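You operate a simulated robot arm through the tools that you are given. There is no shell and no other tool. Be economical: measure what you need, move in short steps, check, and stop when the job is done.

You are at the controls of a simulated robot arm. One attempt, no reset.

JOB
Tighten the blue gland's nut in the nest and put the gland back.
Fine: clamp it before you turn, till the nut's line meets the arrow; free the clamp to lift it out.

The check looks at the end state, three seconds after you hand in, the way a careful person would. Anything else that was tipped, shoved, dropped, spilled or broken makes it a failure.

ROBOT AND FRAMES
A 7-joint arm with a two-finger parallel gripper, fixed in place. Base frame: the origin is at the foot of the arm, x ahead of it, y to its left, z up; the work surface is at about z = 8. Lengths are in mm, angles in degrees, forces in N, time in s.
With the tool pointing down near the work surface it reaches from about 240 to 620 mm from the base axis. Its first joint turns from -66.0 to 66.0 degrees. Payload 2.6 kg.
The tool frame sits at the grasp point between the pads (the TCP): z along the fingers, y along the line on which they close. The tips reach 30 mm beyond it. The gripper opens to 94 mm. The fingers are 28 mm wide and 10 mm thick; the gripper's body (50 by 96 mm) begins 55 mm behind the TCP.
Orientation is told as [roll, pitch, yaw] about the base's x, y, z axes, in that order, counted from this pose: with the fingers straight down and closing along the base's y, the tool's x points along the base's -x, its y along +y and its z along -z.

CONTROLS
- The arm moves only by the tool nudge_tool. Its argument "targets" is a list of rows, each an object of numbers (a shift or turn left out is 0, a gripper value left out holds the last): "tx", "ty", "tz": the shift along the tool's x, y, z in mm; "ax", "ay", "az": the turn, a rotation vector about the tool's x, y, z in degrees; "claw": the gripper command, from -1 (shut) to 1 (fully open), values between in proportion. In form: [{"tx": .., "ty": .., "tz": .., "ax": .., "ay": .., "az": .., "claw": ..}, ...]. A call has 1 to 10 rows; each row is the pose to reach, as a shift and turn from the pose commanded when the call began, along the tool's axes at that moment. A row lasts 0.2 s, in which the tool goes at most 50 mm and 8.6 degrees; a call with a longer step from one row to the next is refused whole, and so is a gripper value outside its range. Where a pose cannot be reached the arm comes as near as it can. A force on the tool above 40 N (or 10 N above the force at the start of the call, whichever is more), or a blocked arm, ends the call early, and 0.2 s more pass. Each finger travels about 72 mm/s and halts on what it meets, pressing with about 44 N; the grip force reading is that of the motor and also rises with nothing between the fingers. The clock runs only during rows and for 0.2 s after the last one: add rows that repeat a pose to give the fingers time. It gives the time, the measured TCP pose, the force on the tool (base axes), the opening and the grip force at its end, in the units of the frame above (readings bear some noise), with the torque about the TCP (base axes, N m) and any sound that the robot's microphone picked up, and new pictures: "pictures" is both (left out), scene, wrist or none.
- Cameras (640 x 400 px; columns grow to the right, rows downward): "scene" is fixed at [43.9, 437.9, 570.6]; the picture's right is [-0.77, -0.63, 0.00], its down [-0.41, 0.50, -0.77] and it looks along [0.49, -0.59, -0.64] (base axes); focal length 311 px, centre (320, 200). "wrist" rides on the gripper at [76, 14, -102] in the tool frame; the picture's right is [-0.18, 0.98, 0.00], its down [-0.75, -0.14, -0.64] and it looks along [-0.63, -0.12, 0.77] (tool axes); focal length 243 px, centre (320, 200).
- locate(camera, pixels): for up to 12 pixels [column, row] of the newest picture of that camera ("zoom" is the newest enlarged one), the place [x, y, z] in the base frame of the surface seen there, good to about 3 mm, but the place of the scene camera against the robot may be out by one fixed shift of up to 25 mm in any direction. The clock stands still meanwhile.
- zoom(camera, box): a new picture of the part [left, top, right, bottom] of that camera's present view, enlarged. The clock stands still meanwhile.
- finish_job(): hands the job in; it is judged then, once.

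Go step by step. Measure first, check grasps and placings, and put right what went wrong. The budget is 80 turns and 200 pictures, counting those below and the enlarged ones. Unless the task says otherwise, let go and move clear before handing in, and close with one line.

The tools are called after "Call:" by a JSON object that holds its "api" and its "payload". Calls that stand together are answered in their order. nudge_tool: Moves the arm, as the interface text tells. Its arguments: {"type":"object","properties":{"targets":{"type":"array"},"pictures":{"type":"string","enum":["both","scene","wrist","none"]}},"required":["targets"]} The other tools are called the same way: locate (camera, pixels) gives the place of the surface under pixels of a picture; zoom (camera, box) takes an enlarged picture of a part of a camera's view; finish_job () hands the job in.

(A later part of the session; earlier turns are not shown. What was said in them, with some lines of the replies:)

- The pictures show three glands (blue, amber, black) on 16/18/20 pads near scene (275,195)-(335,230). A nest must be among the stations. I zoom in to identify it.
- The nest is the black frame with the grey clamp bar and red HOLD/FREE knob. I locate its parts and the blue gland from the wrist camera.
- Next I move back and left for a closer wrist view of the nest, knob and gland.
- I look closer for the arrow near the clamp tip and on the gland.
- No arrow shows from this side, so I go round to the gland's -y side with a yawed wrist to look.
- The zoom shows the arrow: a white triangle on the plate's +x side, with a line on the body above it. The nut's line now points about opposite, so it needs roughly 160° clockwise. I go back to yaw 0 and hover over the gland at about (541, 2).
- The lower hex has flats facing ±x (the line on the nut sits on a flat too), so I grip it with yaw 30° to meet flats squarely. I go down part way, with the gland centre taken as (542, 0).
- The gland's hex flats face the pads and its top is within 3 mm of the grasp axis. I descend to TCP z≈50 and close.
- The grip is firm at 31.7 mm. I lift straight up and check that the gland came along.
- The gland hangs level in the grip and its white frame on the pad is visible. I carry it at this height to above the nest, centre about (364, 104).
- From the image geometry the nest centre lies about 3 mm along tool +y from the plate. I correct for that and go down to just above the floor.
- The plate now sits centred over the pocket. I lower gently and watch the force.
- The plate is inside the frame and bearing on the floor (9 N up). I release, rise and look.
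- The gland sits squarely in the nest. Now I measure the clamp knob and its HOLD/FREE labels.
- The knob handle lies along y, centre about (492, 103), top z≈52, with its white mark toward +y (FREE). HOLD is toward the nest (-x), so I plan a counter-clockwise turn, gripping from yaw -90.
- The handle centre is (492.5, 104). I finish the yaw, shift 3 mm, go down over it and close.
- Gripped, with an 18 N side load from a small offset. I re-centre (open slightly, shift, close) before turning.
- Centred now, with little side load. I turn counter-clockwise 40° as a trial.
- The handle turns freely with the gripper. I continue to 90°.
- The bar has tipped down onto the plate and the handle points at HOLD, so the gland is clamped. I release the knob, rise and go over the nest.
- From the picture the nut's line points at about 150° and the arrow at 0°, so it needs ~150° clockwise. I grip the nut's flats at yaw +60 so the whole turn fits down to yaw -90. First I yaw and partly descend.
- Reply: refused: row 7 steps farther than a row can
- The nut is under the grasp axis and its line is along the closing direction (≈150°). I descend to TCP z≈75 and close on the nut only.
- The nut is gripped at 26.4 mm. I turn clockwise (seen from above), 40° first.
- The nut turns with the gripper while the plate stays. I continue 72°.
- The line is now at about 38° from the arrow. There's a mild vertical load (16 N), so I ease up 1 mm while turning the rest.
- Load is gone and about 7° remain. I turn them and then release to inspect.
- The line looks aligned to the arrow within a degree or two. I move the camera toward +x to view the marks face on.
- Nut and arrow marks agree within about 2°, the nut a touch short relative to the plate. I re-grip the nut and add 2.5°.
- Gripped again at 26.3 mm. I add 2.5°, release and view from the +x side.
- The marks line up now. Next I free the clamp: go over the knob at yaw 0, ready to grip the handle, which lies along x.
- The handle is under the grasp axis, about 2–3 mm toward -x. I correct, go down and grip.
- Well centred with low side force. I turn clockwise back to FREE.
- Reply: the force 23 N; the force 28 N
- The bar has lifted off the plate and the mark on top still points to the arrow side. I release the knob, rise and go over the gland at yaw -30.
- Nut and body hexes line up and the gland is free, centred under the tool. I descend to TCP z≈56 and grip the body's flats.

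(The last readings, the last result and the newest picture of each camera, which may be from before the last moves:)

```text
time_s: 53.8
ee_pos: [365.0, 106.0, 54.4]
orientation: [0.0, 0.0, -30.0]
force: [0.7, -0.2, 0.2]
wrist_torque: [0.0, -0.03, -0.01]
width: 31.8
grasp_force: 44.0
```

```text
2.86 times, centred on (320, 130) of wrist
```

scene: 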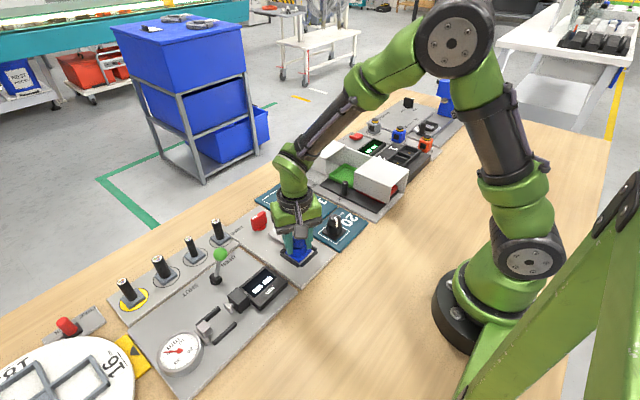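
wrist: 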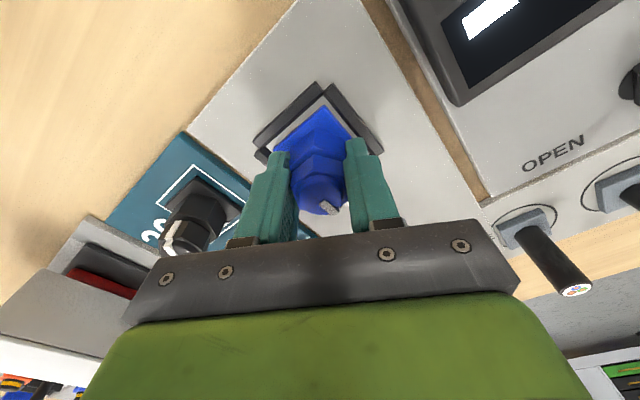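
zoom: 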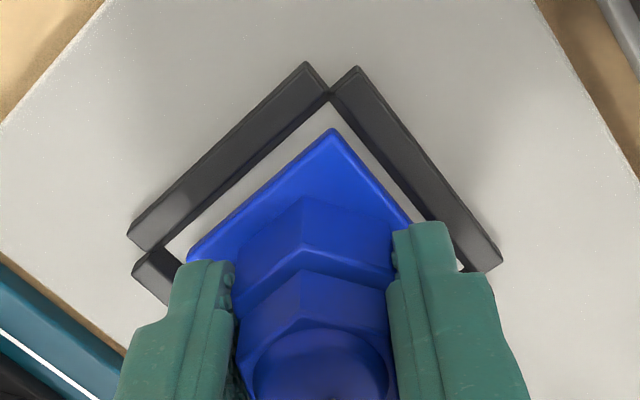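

The body is gripped at 31.8 mm. I lift straight out and carry it back over the 16 pad.

Call:
{"api": "nudge_tool", "payload": {"targets": [{"tz": -20}, {"tz": -50}, {"tz": -80}, {"tx": -42, "tz": -85}, {"tx": -84, "tz": -85}, {"tx": -126, "tz": -85}, {"tx": -168, "ty": -1, "tz": -85}, {"tx": -206, "ty": -2, "tz": -85}, {"tx": -206, "ty": -2, "tz": -85}, {"tx": -206, "ty": -2, "tz": -60}]}}

Call:
{"api": "zoom", "payload": {"camera": "wrist", "box": [240, 40, 400, 200]}}

Call:
{"api": "zoom", "payload": {"camera": "scene", "box": [230, 140, 320, 230]}}

```text
time_s: 56.0
ee_pos: [539.9, 1.5, 115.7]
orientation: [-0.1, 0.1, -30.0]
force: [-0.8, 0.4, -0.7]
wrist_torque: [-0.02, 0.0, 0.01]
width: 31.9
grasp_force: 44.3
```

scene: 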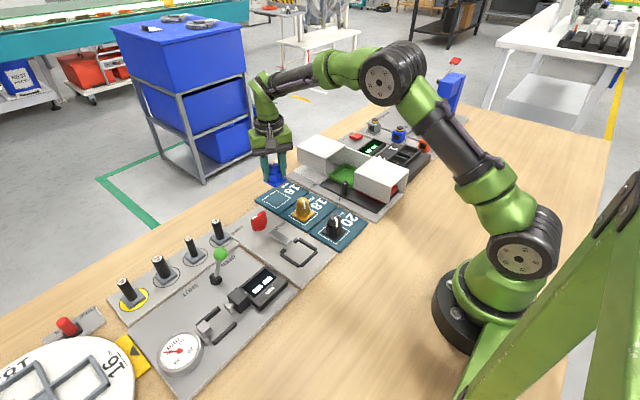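
wrist: 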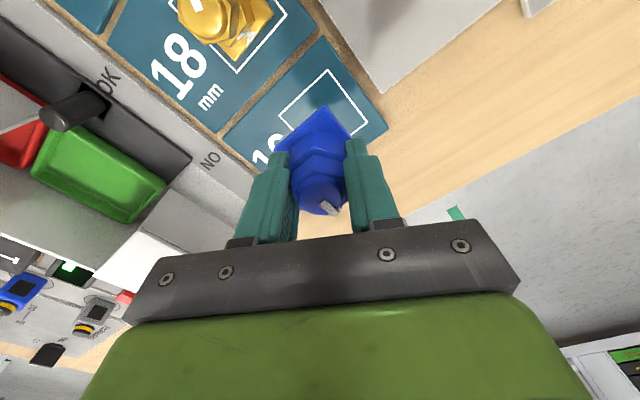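

```text
2.50 times, centred on (320, 120) of wrist
```

zoom: 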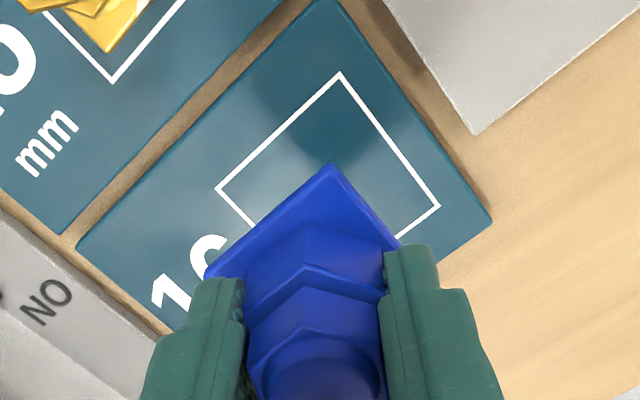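

```text
4.44 times, centred on (275, 185) of scene
```

zoom: 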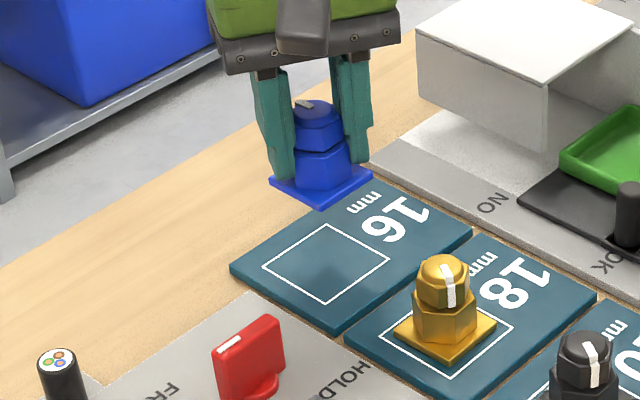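

The frame centre lies about 5 mm along tool -x from the plate. I shift and lower to just above the pad.

Call:
{"api": "nudge_tool", "payload": {"targets": [{"tx": -5, "ty": 1.3}, {"tx": -5, "ty": 1.3, "tz": 25}, {"tx": -5, "ty": 1.3, "tz": 45}, {"tx": -5, "ty": 1.3, "tz": 56}, {"tx": -5, "ty": 1.3, "tz": 56}]}}

Call:
{"api": "zoom", "payload": {"camera": "wrist", "box": [240, 40, 400, 200]}}

Call:
{"api": "zoom", "payload": {"camera": "scene", "box": [240, 160, 310, 220]}}

```text
time_s: 57.2
ee_pos: [546.0, -0.1, 60.6]
orientation: [0.0, 0.0, -29.9]
force: [0.0, -0.4, -0.7]
wrist_torque: [0.01, -0.01, -0.01]
width: 32.0
grasp_force: 44.0
```

scene: 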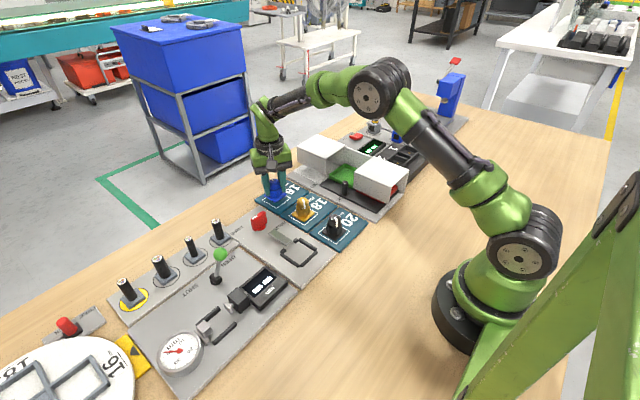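
wrist: 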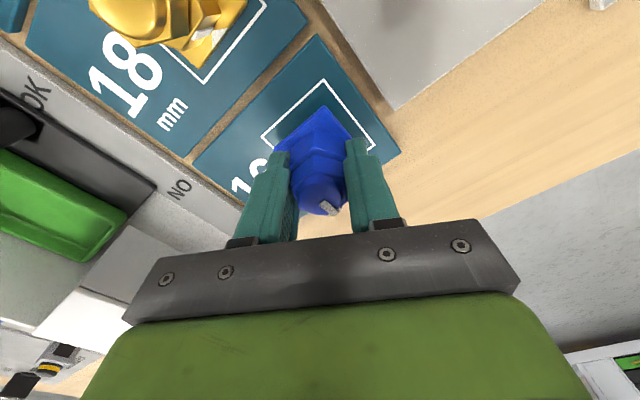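

```text
2.50 times, centred on (320, 120) of wrist
```

zoom: 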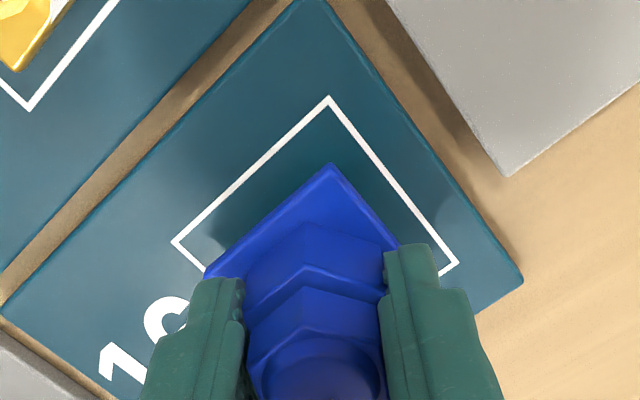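

```text
6.67 times, centred on (275, 190) of scene
```

zoom: 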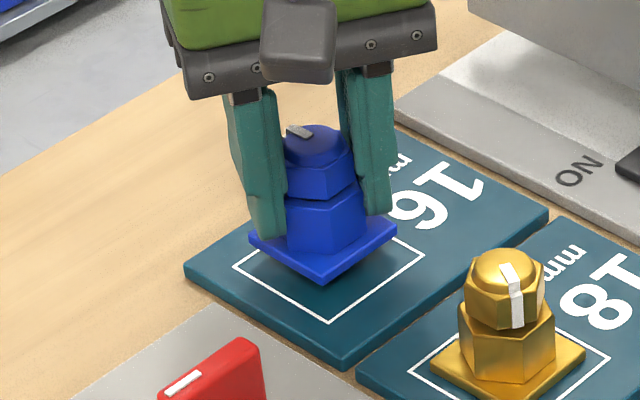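

Call:
{"api": "nudge_tool", "payload": {"targets": [{"tx": 1.7, "ty": -1.1, "tz": 3}, {"tx": 1.7, "ty": -1.1, "tz": 6}, {"tx": 1.7, "ty": -1.1, "tz": 8.5}, {"tx": 1.7, "ty": -1.1, "tz": 8.5}]}}

Call:
{"api": "zoom", "payload": {"camera": "wrist", "box": [240, 40, 400, 200]}}

Call:
{"api": "zoom", "payload": {"camera": "scene", "box": [240, 160, 310, 220]}}

```text
time_s: 58.2
ee_pos: [544.1, -0.6, 52.7]
orientation: [-0.1, 0.1, -30.0]
force: [0.5, 0.0, -0.5]
wrist_torque: [0.0, 0.0, 0.03]
width: 31.8
grasp_force: 43.7
```

scene: 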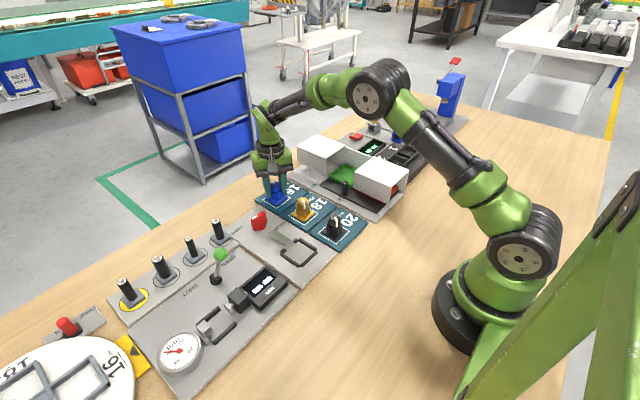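
wrist: 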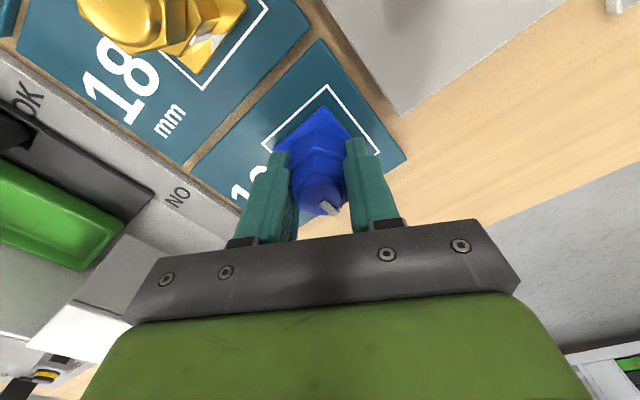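

```text
2.50 times, centred on (320, 120) of wrist
```

zoom: 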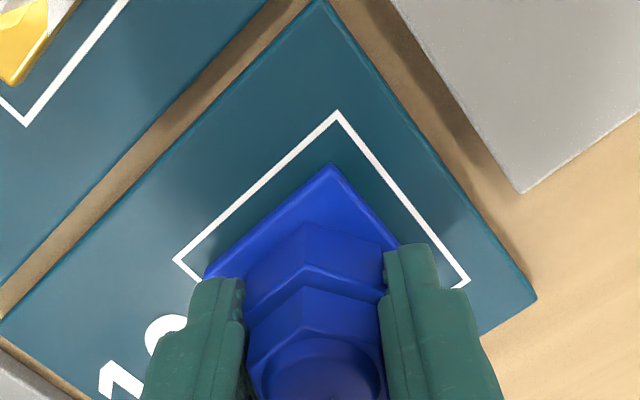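

```text
6.67 times, centred on (275, 190) of scene
```

zoom: 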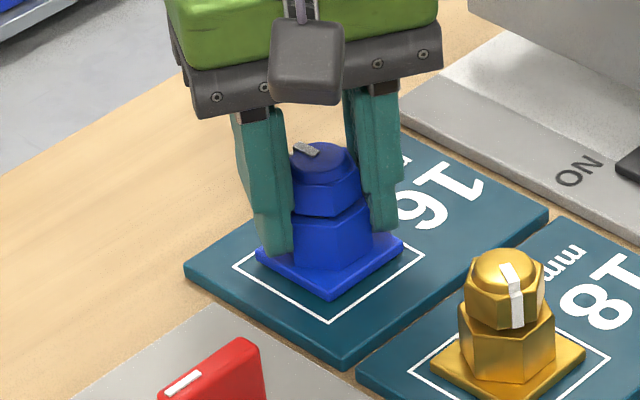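

The plate is now centred in the white frame to within 1 mm. I lower the last few millimetres to contact.

Call:
{"api": "nudge_tool", "payload": {"targets": [{"tz": 1}, {"tz": 2}, {"tz": 2.7}, {"tz": 2.7}], "pictures": "none"}}

```text
time_s: 59.2
ee_pos: [545.3, -0.7, 49.7]
orientation: [0.0, -0.1, -30.1]
force: [-2.9, -2.0, 11.3]
wrist_torque: [0.02, 0.29, 0.02]
width: 32.0
grasp_force: 44.1
```

The gland bears on the pad (11 N). I release gently, rise and look.

Call:
{"api": "nudge_tool", "payload": {"targets": [{"claw": -0.25}, {"claw": 0}, {"claw": 0.2}, {"tz": -25, "claw": 0.2}, {"tz": -60, "claw": 0.2}, {"tz": -100, "claw": 0.2}, {"tz": -100, "claw": 0.2}]}}

Call:
{"api": "zoom", "payload": {"camera": "wrist", "box": [260, 60, 380, 180]}}

Call:
{"api": "zoom", "payload": {"camera": "scene", "box": [240, 160, 340, 260]}}

```text
time_s: 60.8
ee_pos: [545.4, -1.6, 151.3]
orientation: [0.0, 0.0, -30.0]
force: [0.0, -0.5, 0.8]
wrist_torque: [0.01, 0.0, 0.0]
width: 56.4
grasp_force: 0.1
```

scene: 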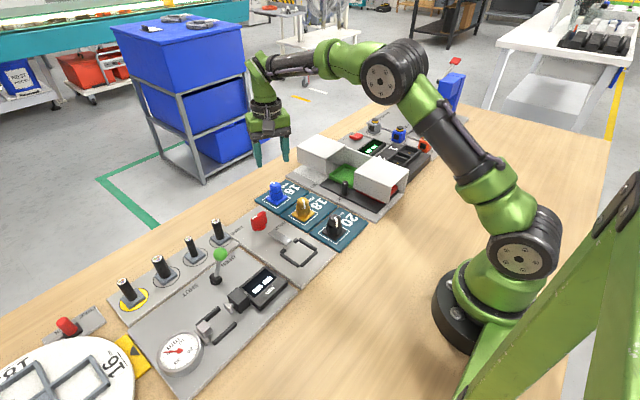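
wrist: 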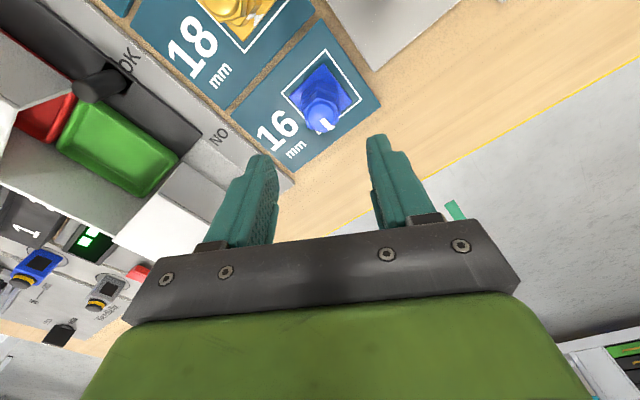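

```text
3.33 times, centred on (320, 120) of wrist
```

zoom: 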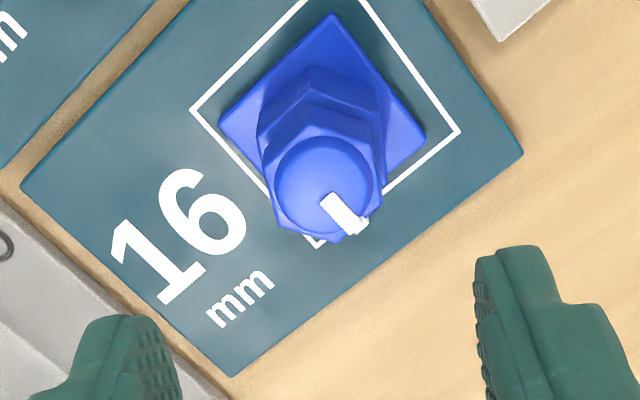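

```text
4.00 times, centred on (290, 210) of scene
```

zoom: 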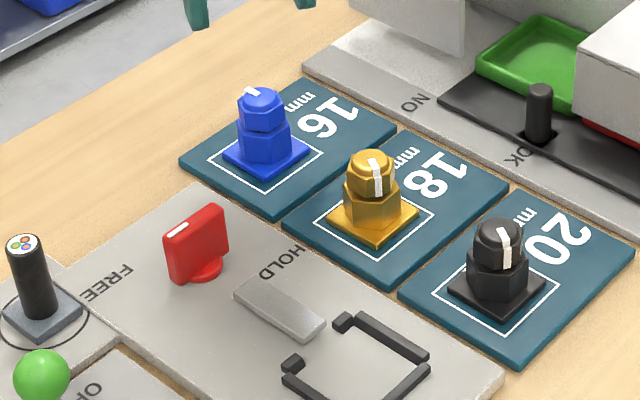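

The gland is back on the 16 pad, centred in its frame, and everything else stands as it was. One last look at the arrow from the +x side.

Call:
{"api": "nudge_tool", "payload": {"targets": [{"tx": -7, "ty": 4, "az": 8.5}, {"tx": -14, "ty": 8, "az": 17}, {"tx": -21, "ty": 12, "az": 25.5}, {"tx": -28, "ty": 16, "az": 34}, {"tx": -36, "ty": 20, "az": 42.5}, {"tx": -43, "ty": 25, "az": 50}, {"tx": -43, "ty": 25, "az": 50}], "pictures": "both"}}

Call:
{"api": "zoom", "payload": {"camera": "wrist", "box": [200, 70, 320, 190]}}

```text
time_s: 62.4
ee_pos: [594.8, -2.2, 147.7]
orientation: [0.0, 0.0, -80.2]
force: [-0.3, 0.6, -0.3]
wrist_torque: [0.03, -0.02, -0.01]
width: 56.3
grasp_force: 0.1
```

scene: 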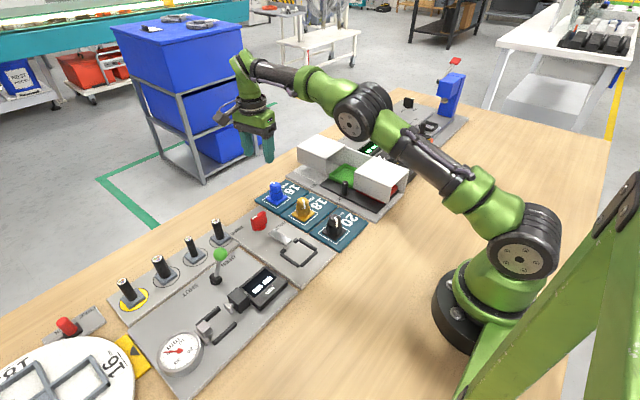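
wrist: 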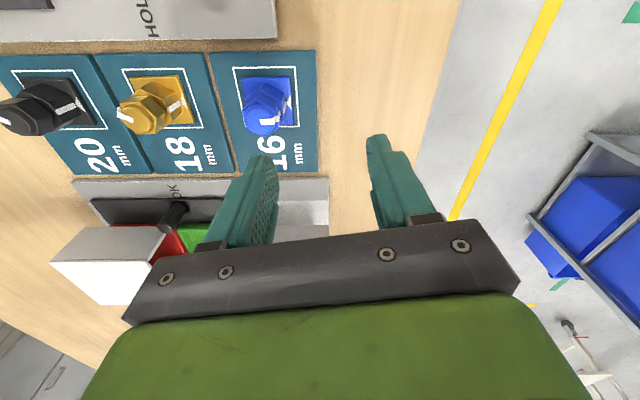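

```text
3.33 times, centred on (260, 130) of wrist
```

zoom: 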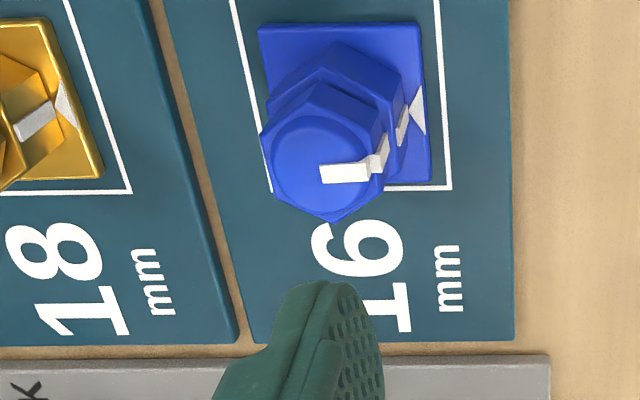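

The zoom shows the nut's line, the body mark and the arrow in one row. The gland sits inside its frame, the clamp is at FREE, and the arm is clear, so I hand in.

Call:
{"api": "finish_job", "payload": {}}

```text
The job is handed in.
```

I tightened the blue gland's nut clockwise in the clamped nest until its line met the arrow (about 150°). I then freed the clamp and put the gland back, centred on its 16 mm pad; the last pictures showed nothing else disturbed.
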